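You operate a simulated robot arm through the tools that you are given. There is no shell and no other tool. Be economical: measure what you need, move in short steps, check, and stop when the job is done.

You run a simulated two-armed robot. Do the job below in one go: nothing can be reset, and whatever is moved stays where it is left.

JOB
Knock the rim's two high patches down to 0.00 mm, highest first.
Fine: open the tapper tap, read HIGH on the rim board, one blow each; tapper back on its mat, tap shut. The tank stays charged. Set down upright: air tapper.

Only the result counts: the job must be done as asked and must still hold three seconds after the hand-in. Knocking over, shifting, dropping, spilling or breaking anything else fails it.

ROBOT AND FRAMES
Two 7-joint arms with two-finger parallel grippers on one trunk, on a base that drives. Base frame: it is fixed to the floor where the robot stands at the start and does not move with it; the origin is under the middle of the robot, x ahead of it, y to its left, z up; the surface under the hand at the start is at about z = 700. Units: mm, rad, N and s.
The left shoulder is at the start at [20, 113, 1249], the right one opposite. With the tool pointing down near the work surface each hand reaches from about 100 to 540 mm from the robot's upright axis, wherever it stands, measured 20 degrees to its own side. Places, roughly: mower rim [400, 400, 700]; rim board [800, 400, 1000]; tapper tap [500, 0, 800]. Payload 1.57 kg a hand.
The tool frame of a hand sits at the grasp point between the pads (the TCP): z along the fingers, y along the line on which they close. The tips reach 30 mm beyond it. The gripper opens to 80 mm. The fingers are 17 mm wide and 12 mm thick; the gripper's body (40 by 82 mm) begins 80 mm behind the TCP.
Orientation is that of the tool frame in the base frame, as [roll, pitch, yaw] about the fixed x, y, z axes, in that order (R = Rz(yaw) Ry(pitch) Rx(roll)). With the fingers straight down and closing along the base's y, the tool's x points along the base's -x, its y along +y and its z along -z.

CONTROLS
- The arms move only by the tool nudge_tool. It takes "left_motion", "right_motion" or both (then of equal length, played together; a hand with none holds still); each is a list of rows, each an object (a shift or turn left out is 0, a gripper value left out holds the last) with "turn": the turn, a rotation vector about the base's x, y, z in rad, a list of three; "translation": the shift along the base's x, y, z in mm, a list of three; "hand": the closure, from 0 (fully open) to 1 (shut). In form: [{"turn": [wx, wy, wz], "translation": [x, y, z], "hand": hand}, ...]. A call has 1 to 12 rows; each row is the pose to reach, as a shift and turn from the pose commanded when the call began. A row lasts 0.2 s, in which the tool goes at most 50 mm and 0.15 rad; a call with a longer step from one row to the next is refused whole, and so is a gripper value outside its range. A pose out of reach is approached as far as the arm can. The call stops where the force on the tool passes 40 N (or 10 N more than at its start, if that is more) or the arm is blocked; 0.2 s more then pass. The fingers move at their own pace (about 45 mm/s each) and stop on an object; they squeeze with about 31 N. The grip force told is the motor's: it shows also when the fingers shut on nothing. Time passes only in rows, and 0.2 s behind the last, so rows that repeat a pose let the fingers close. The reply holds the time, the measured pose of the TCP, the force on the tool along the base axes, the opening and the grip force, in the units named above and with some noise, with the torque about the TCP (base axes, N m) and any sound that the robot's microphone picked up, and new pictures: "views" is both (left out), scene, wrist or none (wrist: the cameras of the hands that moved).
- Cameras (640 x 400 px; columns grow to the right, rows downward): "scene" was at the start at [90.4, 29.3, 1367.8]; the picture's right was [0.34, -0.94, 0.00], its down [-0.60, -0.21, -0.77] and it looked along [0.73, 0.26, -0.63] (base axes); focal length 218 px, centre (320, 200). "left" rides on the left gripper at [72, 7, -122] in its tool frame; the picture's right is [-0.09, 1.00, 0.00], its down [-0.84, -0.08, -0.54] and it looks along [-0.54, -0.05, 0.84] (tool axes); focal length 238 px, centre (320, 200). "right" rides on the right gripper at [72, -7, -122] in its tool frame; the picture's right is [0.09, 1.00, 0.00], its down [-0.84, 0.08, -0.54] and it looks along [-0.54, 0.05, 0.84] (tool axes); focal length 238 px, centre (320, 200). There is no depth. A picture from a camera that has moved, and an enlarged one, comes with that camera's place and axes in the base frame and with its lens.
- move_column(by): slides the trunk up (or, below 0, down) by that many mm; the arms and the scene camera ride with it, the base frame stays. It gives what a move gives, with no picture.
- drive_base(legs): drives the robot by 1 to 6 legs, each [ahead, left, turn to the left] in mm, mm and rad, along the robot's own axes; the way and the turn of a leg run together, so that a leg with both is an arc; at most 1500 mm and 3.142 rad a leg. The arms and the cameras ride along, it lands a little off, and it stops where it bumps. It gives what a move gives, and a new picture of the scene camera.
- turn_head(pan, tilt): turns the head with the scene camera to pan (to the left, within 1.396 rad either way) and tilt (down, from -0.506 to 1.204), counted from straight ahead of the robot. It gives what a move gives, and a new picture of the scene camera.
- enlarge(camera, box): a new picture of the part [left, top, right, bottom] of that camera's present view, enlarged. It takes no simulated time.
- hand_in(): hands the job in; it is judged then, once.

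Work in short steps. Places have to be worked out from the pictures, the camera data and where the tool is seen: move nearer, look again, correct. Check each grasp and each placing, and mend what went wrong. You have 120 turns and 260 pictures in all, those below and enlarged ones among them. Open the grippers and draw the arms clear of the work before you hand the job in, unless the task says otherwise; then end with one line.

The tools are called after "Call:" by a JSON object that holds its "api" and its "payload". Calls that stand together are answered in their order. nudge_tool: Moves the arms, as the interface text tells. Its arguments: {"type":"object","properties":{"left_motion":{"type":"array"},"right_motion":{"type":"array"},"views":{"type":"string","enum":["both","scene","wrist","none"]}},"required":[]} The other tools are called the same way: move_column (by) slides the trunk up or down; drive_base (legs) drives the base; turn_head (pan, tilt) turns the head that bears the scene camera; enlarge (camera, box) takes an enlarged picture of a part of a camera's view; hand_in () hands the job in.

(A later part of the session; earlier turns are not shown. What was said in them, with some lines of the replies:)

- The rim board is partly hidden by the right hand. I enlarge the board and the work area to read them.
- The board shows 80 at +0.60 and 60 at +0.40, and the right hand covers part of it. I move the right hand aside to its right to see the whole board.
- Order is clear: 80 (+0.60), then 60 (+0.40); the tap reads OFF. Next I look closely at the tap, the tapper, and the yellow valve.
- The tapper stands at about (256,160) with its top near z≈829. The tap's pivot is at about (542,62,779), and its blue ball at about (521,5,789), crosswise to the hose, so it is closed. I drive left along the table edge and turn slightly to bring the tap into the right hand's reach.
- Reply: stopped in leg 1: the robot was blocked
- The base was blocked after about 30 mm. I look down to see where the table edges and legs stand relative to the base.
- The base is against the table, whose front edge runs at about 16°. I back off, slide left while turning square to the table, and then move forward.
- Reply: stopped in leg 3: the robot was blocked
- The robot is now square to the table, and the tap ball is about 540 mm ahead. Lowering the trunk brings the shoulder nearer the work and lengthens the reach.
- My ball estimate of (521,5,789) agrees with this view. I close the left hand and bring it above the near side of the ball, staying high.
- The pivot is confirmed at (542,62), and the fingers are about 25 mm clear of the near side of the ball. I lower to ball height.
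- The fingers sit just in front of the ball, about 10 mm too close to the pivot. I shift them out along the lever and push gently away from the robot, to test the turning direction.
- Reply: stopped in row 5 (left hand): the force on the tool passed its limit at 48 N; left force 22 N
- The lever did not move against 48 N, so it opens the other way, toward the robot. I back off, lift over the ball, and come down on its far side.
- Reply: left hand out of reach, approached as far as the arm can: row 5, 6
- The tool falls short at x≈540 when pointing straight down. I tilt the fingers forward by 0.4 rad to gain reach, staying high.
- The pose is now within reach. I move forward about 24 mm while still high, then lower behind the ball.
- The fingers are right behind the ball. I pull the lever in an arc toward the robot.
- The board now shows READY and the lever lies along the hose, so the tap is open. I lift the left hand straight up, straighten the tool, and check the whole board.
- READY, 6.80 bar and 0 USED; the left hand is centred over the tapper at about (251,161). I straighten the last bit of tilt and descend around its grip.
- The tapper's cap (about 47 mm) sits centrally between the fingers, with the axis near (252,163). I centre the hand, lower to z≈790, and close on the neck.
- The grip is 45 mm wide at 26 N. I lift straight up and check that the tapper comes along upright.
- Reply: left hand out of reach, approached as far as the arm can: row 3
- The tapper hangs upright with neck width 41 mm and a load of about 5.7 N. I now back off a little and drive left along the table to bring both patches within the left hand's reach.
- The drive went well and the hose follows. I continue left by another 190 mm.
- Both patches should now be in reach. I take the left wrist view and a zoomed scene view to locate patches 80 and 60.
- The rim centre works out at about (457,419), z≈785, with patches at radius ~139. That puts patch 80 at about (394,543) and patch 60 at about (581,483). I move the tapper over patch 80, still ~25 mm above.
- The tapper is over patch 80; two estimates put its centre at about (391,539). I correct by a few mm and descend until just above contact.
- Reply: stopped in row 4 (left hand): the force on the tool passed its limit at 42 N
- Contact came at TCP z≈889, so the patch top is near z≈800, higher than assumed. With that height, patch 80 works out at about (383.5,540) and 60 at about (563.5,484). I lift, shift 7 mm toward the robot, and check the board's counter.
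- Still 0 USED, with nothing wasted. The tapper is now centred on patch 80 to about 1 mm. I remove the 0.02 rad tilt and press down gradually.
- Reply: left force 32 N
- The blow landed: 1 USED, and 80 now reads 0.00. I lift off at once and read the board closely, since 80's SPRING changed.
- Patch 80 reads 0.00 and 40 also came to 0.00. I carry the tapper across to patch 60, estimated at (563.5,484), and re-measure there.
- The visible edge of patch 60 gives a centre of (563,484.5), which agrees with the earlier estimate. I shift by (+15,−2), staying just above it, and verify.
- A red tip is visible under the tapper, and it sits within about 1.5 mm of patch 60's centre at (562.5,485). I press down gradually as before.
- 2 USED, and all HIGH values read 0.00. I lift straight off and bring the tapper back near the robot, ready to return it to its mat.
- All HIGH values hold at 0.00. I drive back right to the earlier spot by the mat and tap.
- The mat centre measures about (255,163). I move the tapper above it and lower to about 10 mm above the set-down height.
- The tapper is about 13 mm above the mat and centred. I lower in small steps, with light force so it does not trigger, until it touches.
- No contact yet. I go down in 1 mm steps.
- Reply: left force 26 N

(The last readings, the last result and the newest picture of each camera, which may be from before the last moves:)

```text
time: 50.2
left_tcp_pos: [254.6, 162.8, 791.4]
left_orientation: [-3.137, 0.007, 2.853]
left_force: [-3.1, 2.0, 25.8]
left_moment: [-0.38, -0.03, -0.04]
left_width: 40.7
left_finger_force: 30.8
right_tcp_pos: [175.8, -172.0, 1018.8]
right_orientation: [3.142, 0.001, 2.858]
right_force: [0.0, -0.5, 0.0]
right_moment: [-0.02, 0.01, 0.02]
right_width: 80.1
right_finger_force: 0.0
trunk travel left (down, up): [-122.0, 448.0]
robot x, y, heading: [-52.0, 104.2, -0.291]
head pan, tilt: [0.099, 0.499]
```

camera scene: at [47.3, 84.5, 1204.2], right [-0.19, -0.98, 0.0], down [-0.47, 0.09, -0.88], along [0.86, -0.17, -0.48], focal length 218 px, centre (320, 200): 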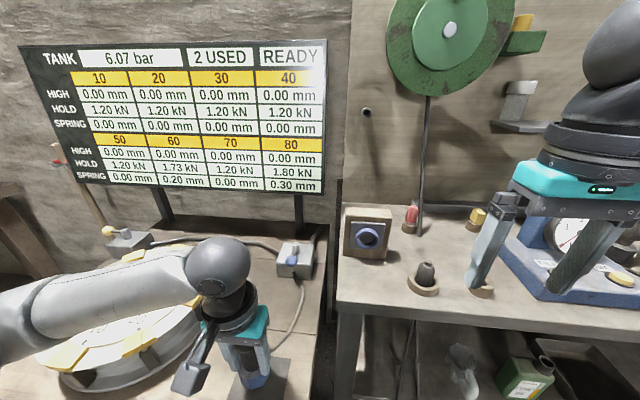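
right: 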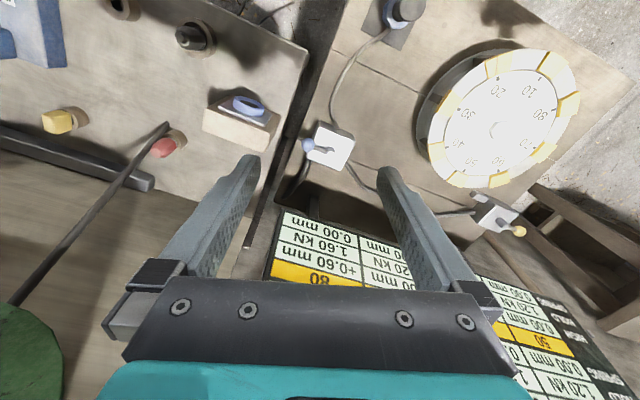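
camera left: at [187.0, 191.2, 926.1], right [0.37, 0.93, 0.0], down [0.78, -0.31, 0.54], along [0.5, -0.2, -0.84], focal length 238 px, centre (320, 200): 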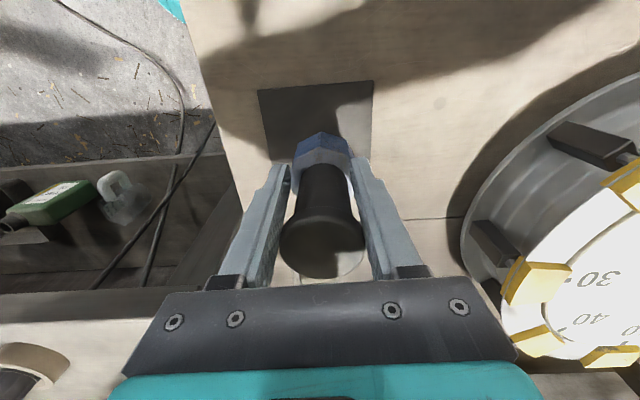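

There is contact at 26 N. I ease back 1.5 mm and check the counter.

Call:
{"api": "nudge_tool", "payload": {"left_motion": [{"translation": [0, 0, 1]}, {"translation": [0, 0, 1]}], "views": "both"}}

```text
time: 50.8
left_tcp_pos: [255.2, 162.3, 791.7]
left_orientation: [-3.137, 0.004, 2.852]
left_force: [-0.8, 1.1, 24.8]
left_moment: [-0.36, -0.22, -0.01]
left_width: 40.4
left_finger_force: 31.2
right_tcp_pos: [176.3, -172.4, 1019.4]
right_orientation: [-3.141, 0.0, 2.858]
right_force: [-1.0, -0.1, 0.0]
right_moment: [0.03, 0.02, -0.03]
right_width: 79.6
right_finger_force: 0.0
trunk travel left (down, up): [-122.0, 448.0]
robot x, y, heading: [-51.1, 106.2, -0.29]
head pan, tilt: [0.099, 0.499]
camera scene: at [46.0, 84.4, 1204.4], right [-0.19, -0.98, 0.0], down [-0.47, 0.09, -0.88], along [0.86, -0.17, -0.48], focal length 218 px, centre (320, 200)
camera left: at [187.5, 190.4, 913.0], right [0.37, 0.93, 0.0], down [0.78, -0.31, 0.55], along [0.51, -0.21, -0.84], focal length 238 px, centre (320, 200)
```

scene: 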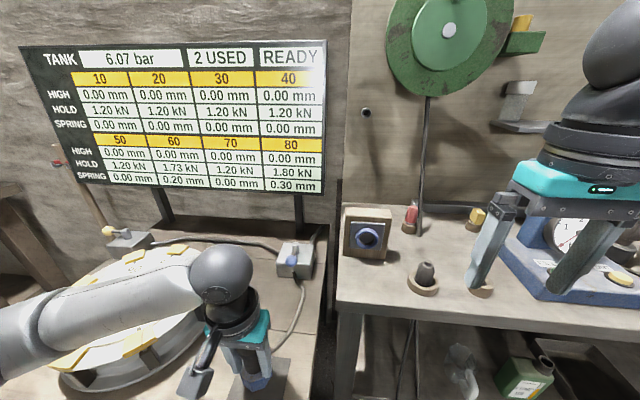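
left: 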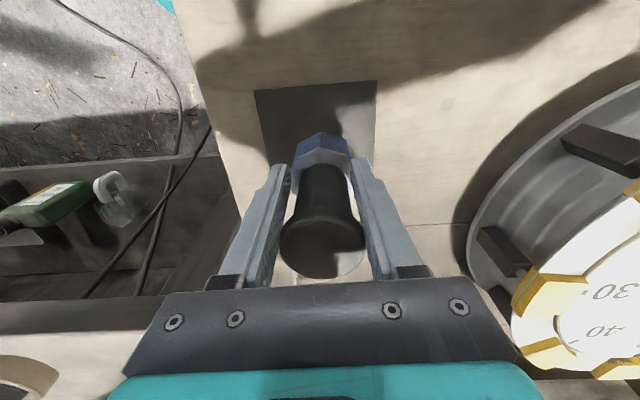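

Still 2 USED and READY. I ease up another millimetre or so to unload it, then open the fingers slowly.

Call:
{"api": "nudge_tool", "payload": {"left_motion": [{"translation": [0, 0, 1]}, {"translation": [0, 0, 1.5]}, {"translation": [0, 0, 1.5], "hand": 0.4}, {"translation": [0, 0, 1.5], "hand": 0.2}, {"translation": [0, 0, 1.5], "hand": 0}, {"translation": [0, 0, 1.5], "hand": 0}, {"translation": [0, 0, 1.5], "hand": 0}], "views": "both"}}

```text
time: 52.4
left_tcp_pos: [253.8, 162.2, 790.9]
left_orientation: [-3.141, 0.0, 2.852]
left_force: [-0.3, -0.2, -0.7]
left_moment: [0.02, -0.03, 0.0]
left_width: 79.9
left_finger_force: 0.0
right_tcp_pos: [178.6, -171.4, 1018.7]
right_orientation: [-3.141, 0.001, 2.857]
right_force: [1.0, 0.8, -0.8]
right_moment: [-0.01, 0.02, 0.02]
right_width: 80.1
right_finger_force: 0.0
trunk travel left (down, up): [-122.0, 448.0]
robot x, y, heading: [-50.0, 101.7, -0.294]
head pan, tilt: [0.099, 0.499]
camera scene: at [47.1, 84.4, 1204.2], right [-0.19, -0.98, 0.0], down [-0.47, 0.09, -0.88], along [0.86, -0.17, -0.48], focal length 218 px, centre (320, 200)
camera left: at [187.9, 190.2, 913.5], right [0.37, 0.93, 0.0], down [0.78, -0.31, 0.54], along [0.5, -0.2, -0.84], focal length 238 px, centre (320, 200)
```

scene: 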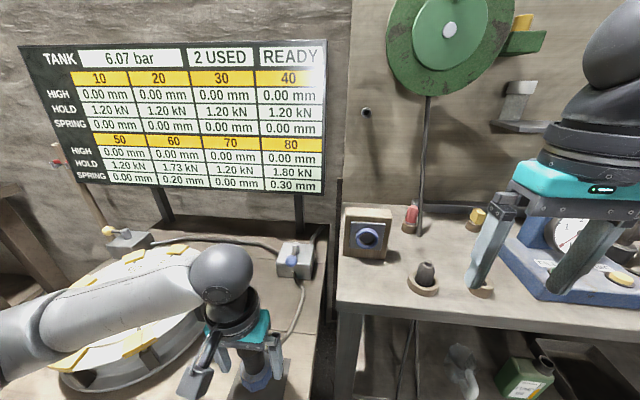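
left: 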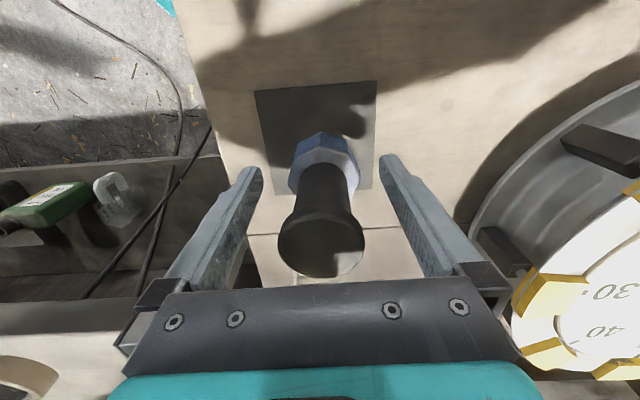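

The tapper stands upright on the mat, released. I raise the hand clear, close the fingers, and move above the left side of the tap's ball.

Call:
{"api": "nudge_tool", "payload": {"left_motion": [{"translation": [0, 0, 40]}, {"translation": [0, 0, 85]}, {"translation": [0, 0, 130]}, {"translation": [35, -4, 140], "hand": 1}, {"translation": [75, -10, 140], "hand": 1}, {"translation": [115, -18, 140]}, {"translation": [155, -26, 140]}, {"translation": [195, -34, 140]}, {"translation": [235, -40, 130]}, {"translation": [242, -42, 110]}, {"translation": [242, -42, 110]}]}}

Call:
{"api": "enlarge", "payload": {"camera": "left", "box": [200, 60, 440, 240]}}

```text
time: 54.8
left_tcp_pos: [493.9, 121.2, 906.5]
left_orientation: [-3.14, 0.002, 2.852]
left_force: [-0.3, 0.4, 0.9]
left_moment: [-0.01, -0.01, 0.03]
left_width: 0.0
left_finger_force: 21.0
right_tcp_pos: [177.9, -171.4, 1018.4]
right_orientation: [3.141, -0.001, 2.858]
right_force: [-0.3, -0.4, 0.7]
right_moment: [0.04, -0.02, 0.03]
right_width: 80.1
right_finger_force: 0.2
trunk travel left (down, up): [-122.0, 448.0]
robot x, y, heading: [-48.8, 104.7, -0.292]
head pan, tilt: [0.099, 0.499]
camera scene: at [47.1, 84.5, 1204.2], right [-0.19, -0.98, 0.0], down [-0.47, 0.09, -0.88], along [0.86, -0.17, -0.48], focal length 218 px, centre (320, 200)
camera left: at [427.3, 148.8, 1028.6], right [0.37, 0.93, 0.0], down [0.78, -0.31, 0.54], along [0.5, -0.2, -0.84], focal length 238 px, centre (320, 200)
```

scene: 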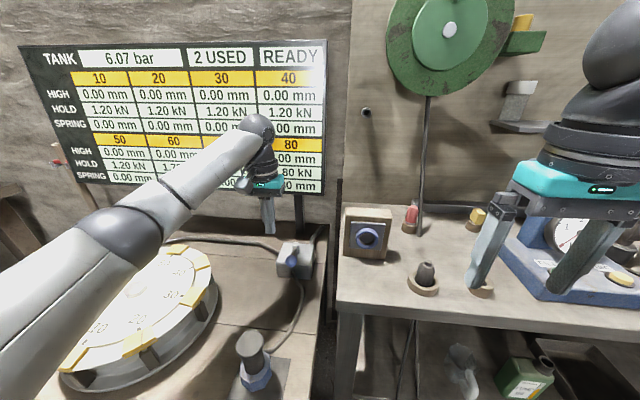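
left: 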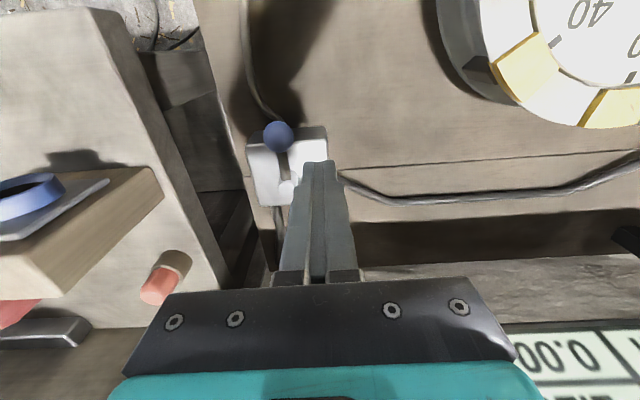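

```text
2.22 times, centred on (320, 150) of left
camera zoom: at [427.3, 148.8, 1028.6], right [0.37, 0.93, 0.0], down [0.78, -0.31, 0.54], along [0.5, -0.2, -0.84], focal length 530 px, centre (320, 311)
```

zoom: 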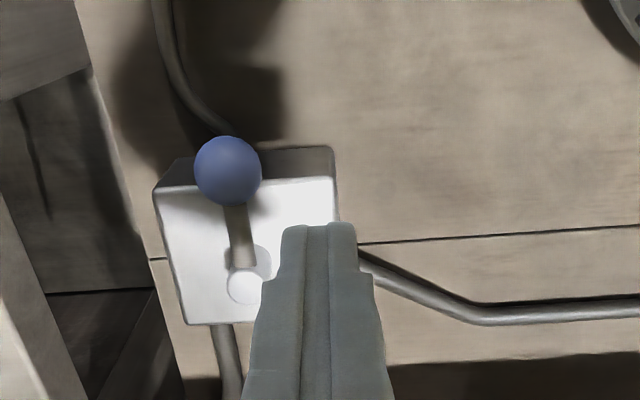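

The ball is at (483,81), and the fingers are about 15 mm clear to its left. I lower to ball height and then sweep the lever back along its arc to shut it.

Call:
{"api": "nudge_tool", "payload": {"left_motion": [{"translation": [0, 0, -40]}, {"translation": [0, 0, -80]}, {"translation": [0, 0, -103]}, {"translation": [-2.6, -15.9, -103]}, {"translation": [-11, -30.6, -103]}, {"translation": [-16.4, -47.3, -103]}, {"translation": [-16.6, -63.9, -103]}, {"translation": [-12.6, -82.4, -103]}, {"translation": [-3.6, -98.1, -103]}, {"translation": [8.5, -110, -103]}, {"translation": [11, -111, -103]}]}}

Call:
{"api": "enlarge", "payload": {"camera": "scene", "box": [10, 30, 340, 300]}}

```text
time: 57.2
left_tcp_pos: [502.7, 14.3, 799.0]
left_orientation: [3.14, -0.015, 2.853]
left_force: [-29.6, 18.7, 4.6]
left_moment: [0.19, 0.42, -0.01]
left_width: 0.0
left_finger_force: 21.5
right_tcp_pos: [174.3, -170.9, 1021.1]
right_orientation: [-3.141, 0.004, 2.859]
right_force: [0.3, 1.5, -0.4]
right_moment: [0.0, 0.0, 0.01]
right_width: 80.2
right_finger_force: 0.0
trunk travel left (down, up): [-122.0, 448.0]
robot x, y, heading: [-48.3, 105.4, -0.286]
head pan, tilt: [0.099, 0.499]
camera scene: at [43.5, 86.5, 1204.6], right [-0.19, -0.98, 0.0], down [-0.47, 0.09, -0.88], along [0.86, -0.17, -0.48], focal length 218 px, centre (320, 200)
camera left: at [437.3, 40.8, 922.2], right [0.37, 0.93, 0.0], down [0.79, -0.32, 0.53], along [0.49, -0.2, -0.85], focal length 238 px, centre (320, 200)
```

scene: 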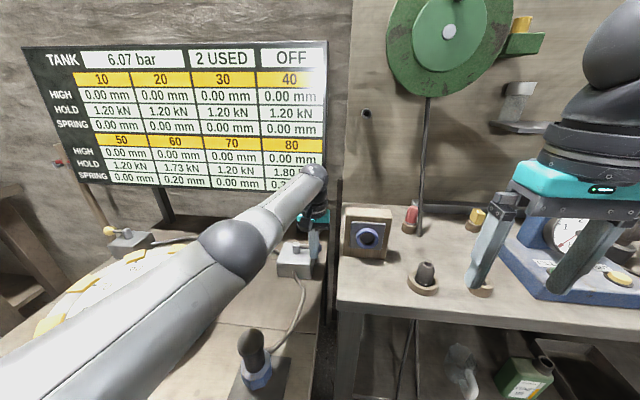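
left: 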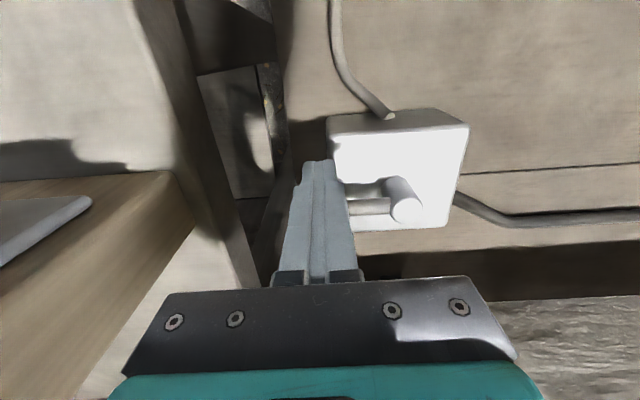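

```text
1.48 times, centred on (175, 165) of scene
camera zoom: at [43.5, 86.5, 1204.6], right [-0.19, -0.98, 0.0], down [-0.47, 0.09, -0.88], along [0.86, -0.17, -0.48], focal length 323 px, centre (535, 252)
```

zoom: 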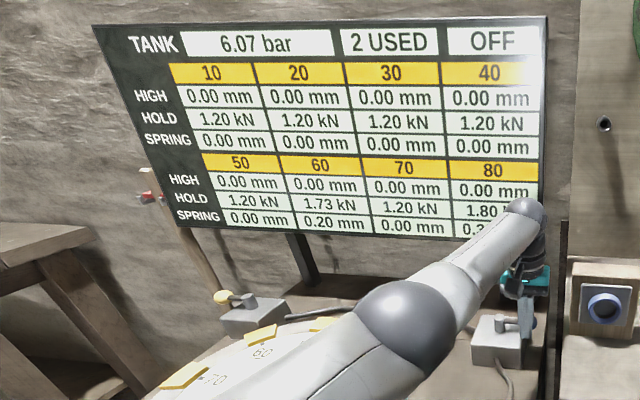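

The board reads OFF, 6.07 bar and 2 USED, and the lever is against its closed stop. I back the fingers off toward the robot, lift clear, retract, and open the hand.

Call:
{"api": "nudge_tool", "payload": {"left_motion": [{"translation": [-18, 6, 0]}, {"translation": [-25, 8, 40]}, {"translation": [-30, 10, 85]}, {"translation": [-35, 20, 130]}, {"translation": [-40, 65, 150]}, {"translation": [-50, 110, 150], "hand": 0}, {"translation": [-65, 155, 150], "hand": 0}, {"translation": [-80, 200, 150], "hand": 0}, {"translation": [-95, 245, 150], "hand": 0}, {"translation": [-110, 290, 150], "hand": 0}, {"translation": [-120, 330, 150], "hand": 0}, {"translation": [-120, 330, 150], "hand": 0}]}}

Call:
{"api": "turn_head", "payload": {"pan": 0.2, "tilt": 0.65}}

```text
time: 59.8
left_tcp_pos: [389.8, 342.6, 950.0]
left_orientation: [-3.139, 0.002, 2.853]
left_force: [-0.3, -0.3, 0.5]
left_moment: [-0.02, 0.0, -0.03]
left_width: 80.2
left_finger_force: 0.1
right_tcp_pos: [177.3, -171.5, 1018.9]
right_orientation: [3.141, 0.0, 2.858]
right_force: [-0.3, 0.1, -0.7]
right_moment: [-0.01, -0.03, -0.02]
right_width: 79.9
right_finger_force: 0.1
trunk travel left (down, up): [-122.0, 448.0]
robot x, y, heading: [-51.8, 101.6, -0.294]
head pan, tilt: [0.099, 0.499]
camera scene: at [47.0, 84.5, 1204.2], right [-0.19, -0.98, 0.0], down [-0.47, 0.09, -0.88], along [0.86, -0.17, -0.48], focal length 218 px, centre (320, 200)
camera left: at [322.7, 371.3, 1071.5], right [0.37, 0.93, 0.0], down [0.78, -0.31, 0.54], along [0.5, -0.2, -0.84], focal length 238 px, centre (320, 200)
```

scene: 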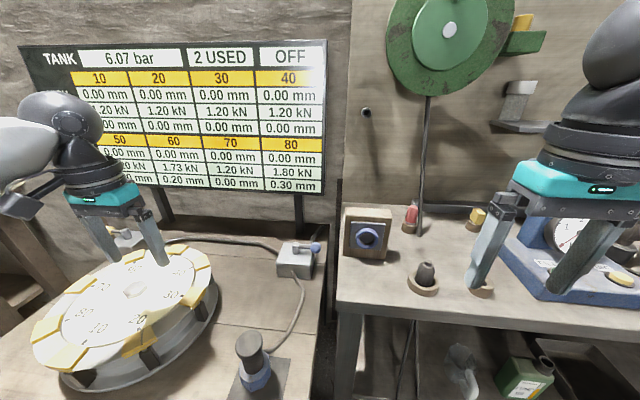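
left: 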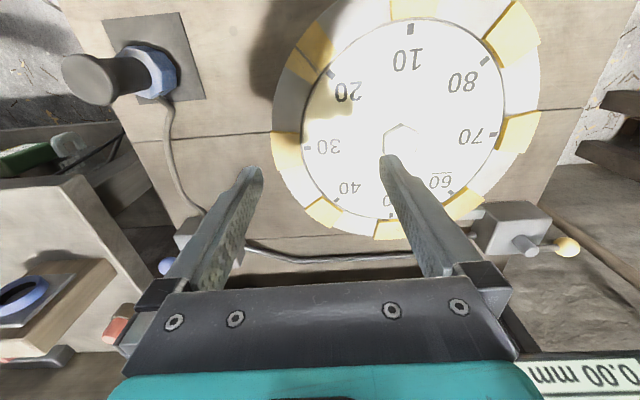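

```text
time: 60.5
left_tcp_pos: [388.5, 343.9, 948.5]
left_orientation: [-3.139, 0.003, 2.852]
left_force: [-0.6, 0.2, -0.1]
left_moment: [0.02, -0.01, 0.02]
left_width: 79.8
left_finger_force: 0.0
right_tcp_pos: [177.1, -171.3, 1018.9]
right_orientation: [-3.141, 0.0, 2.858]
right_force: [0.1, -0.6, 1.4]
right_moment: [0.02, 0.03, 0.0]
right_width: 80.1
right_finger_force: 0.1
trunk travel left (down, up): [-122.0, 448.0]
robot x, y, heading: [-50.7, 106.6, -0.29]
head pan, tilt: [0.201, 0.649]
camera scene: at [44.2, 93.9, 1190.9], right [-0.09, -1.0, 0.0], down [-0.6, 0.05, -0.8], along [0.79, -0.07, -0.6], focal length 218 px, centre (320, 200)
```

scene: 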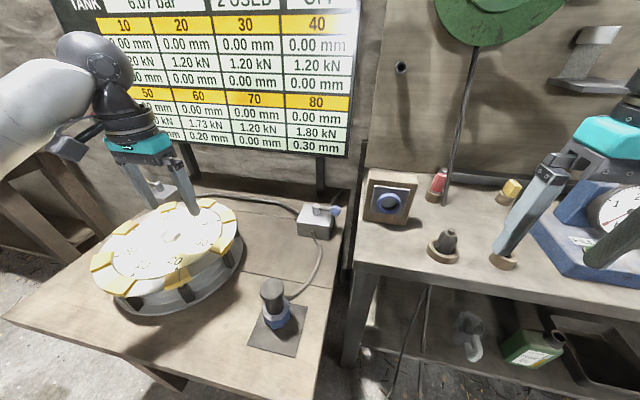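

All is in order: the tapper is upright on its mat, the tap is OFF, the tank is at 6.07 bar, and all HIGH values read 0.00. I raise the trunk to draw both arms clear.

Call:
{"api": "move_column", "payload": {"by": 150}}

Call:
{"api": "enlarge", "payload": {"camera": "scene", "box": [0, 0, 400, 400]}}

```text
time: 62.3
left_tcp_pos: [389.8, 343.0, 1098.8]
left_orientation: [-3.139, 0.0, 2.851]
left_force: [-0.1, 0.2, 0.7]
left_moment: [-0.01, 0.03, 0.02]
left_width: 80.0
left_finger_force: 0.0
right_tcp_pos: [177.7, -172.2, 1168.0]
right_orientation: [3.141, 0.001, 2.858]
right_force: [-0.4, -0.1, 1.3]
right_moment: [0.02, 0.0, -0.01]
right_width: 79.9
right_finger_force: 0.1
trunk travel left (down, up): [-272.0, 298.0]
robot x, y, heading: [-50.0, 106.4, -0.294]
head pan, tilt: [0.201, 0.649]
```

```text
1.00 times, centred on (200, 200) of scene (not enlarged: the box is as wide or as high as the picture)
camera zoom: at [44.3, 93.9, 1340.7], right [-0.09, -1.0, 0.0], down [-0.6, 0.05, -0.8], along [0.79, -0.07, -0.6], focal length 218 px, centre (440, 200)
```

zoom: 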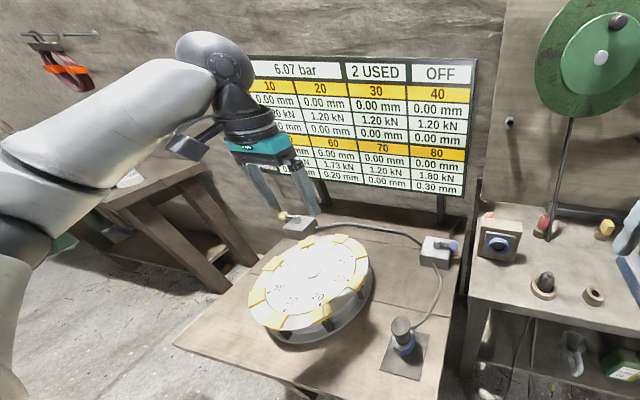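

Everything is stable and the arms are clear, so I hand the job in.

Call:
{"api": "hand_in", "payload": {}}

```text
The job is handed in.
```

Patches 80 and then 60 were each knocked down to 0.00 mm with one blow; the tapper stands upright on its mat, the tap is shut, and the tank is still charged at 6.07 bar.
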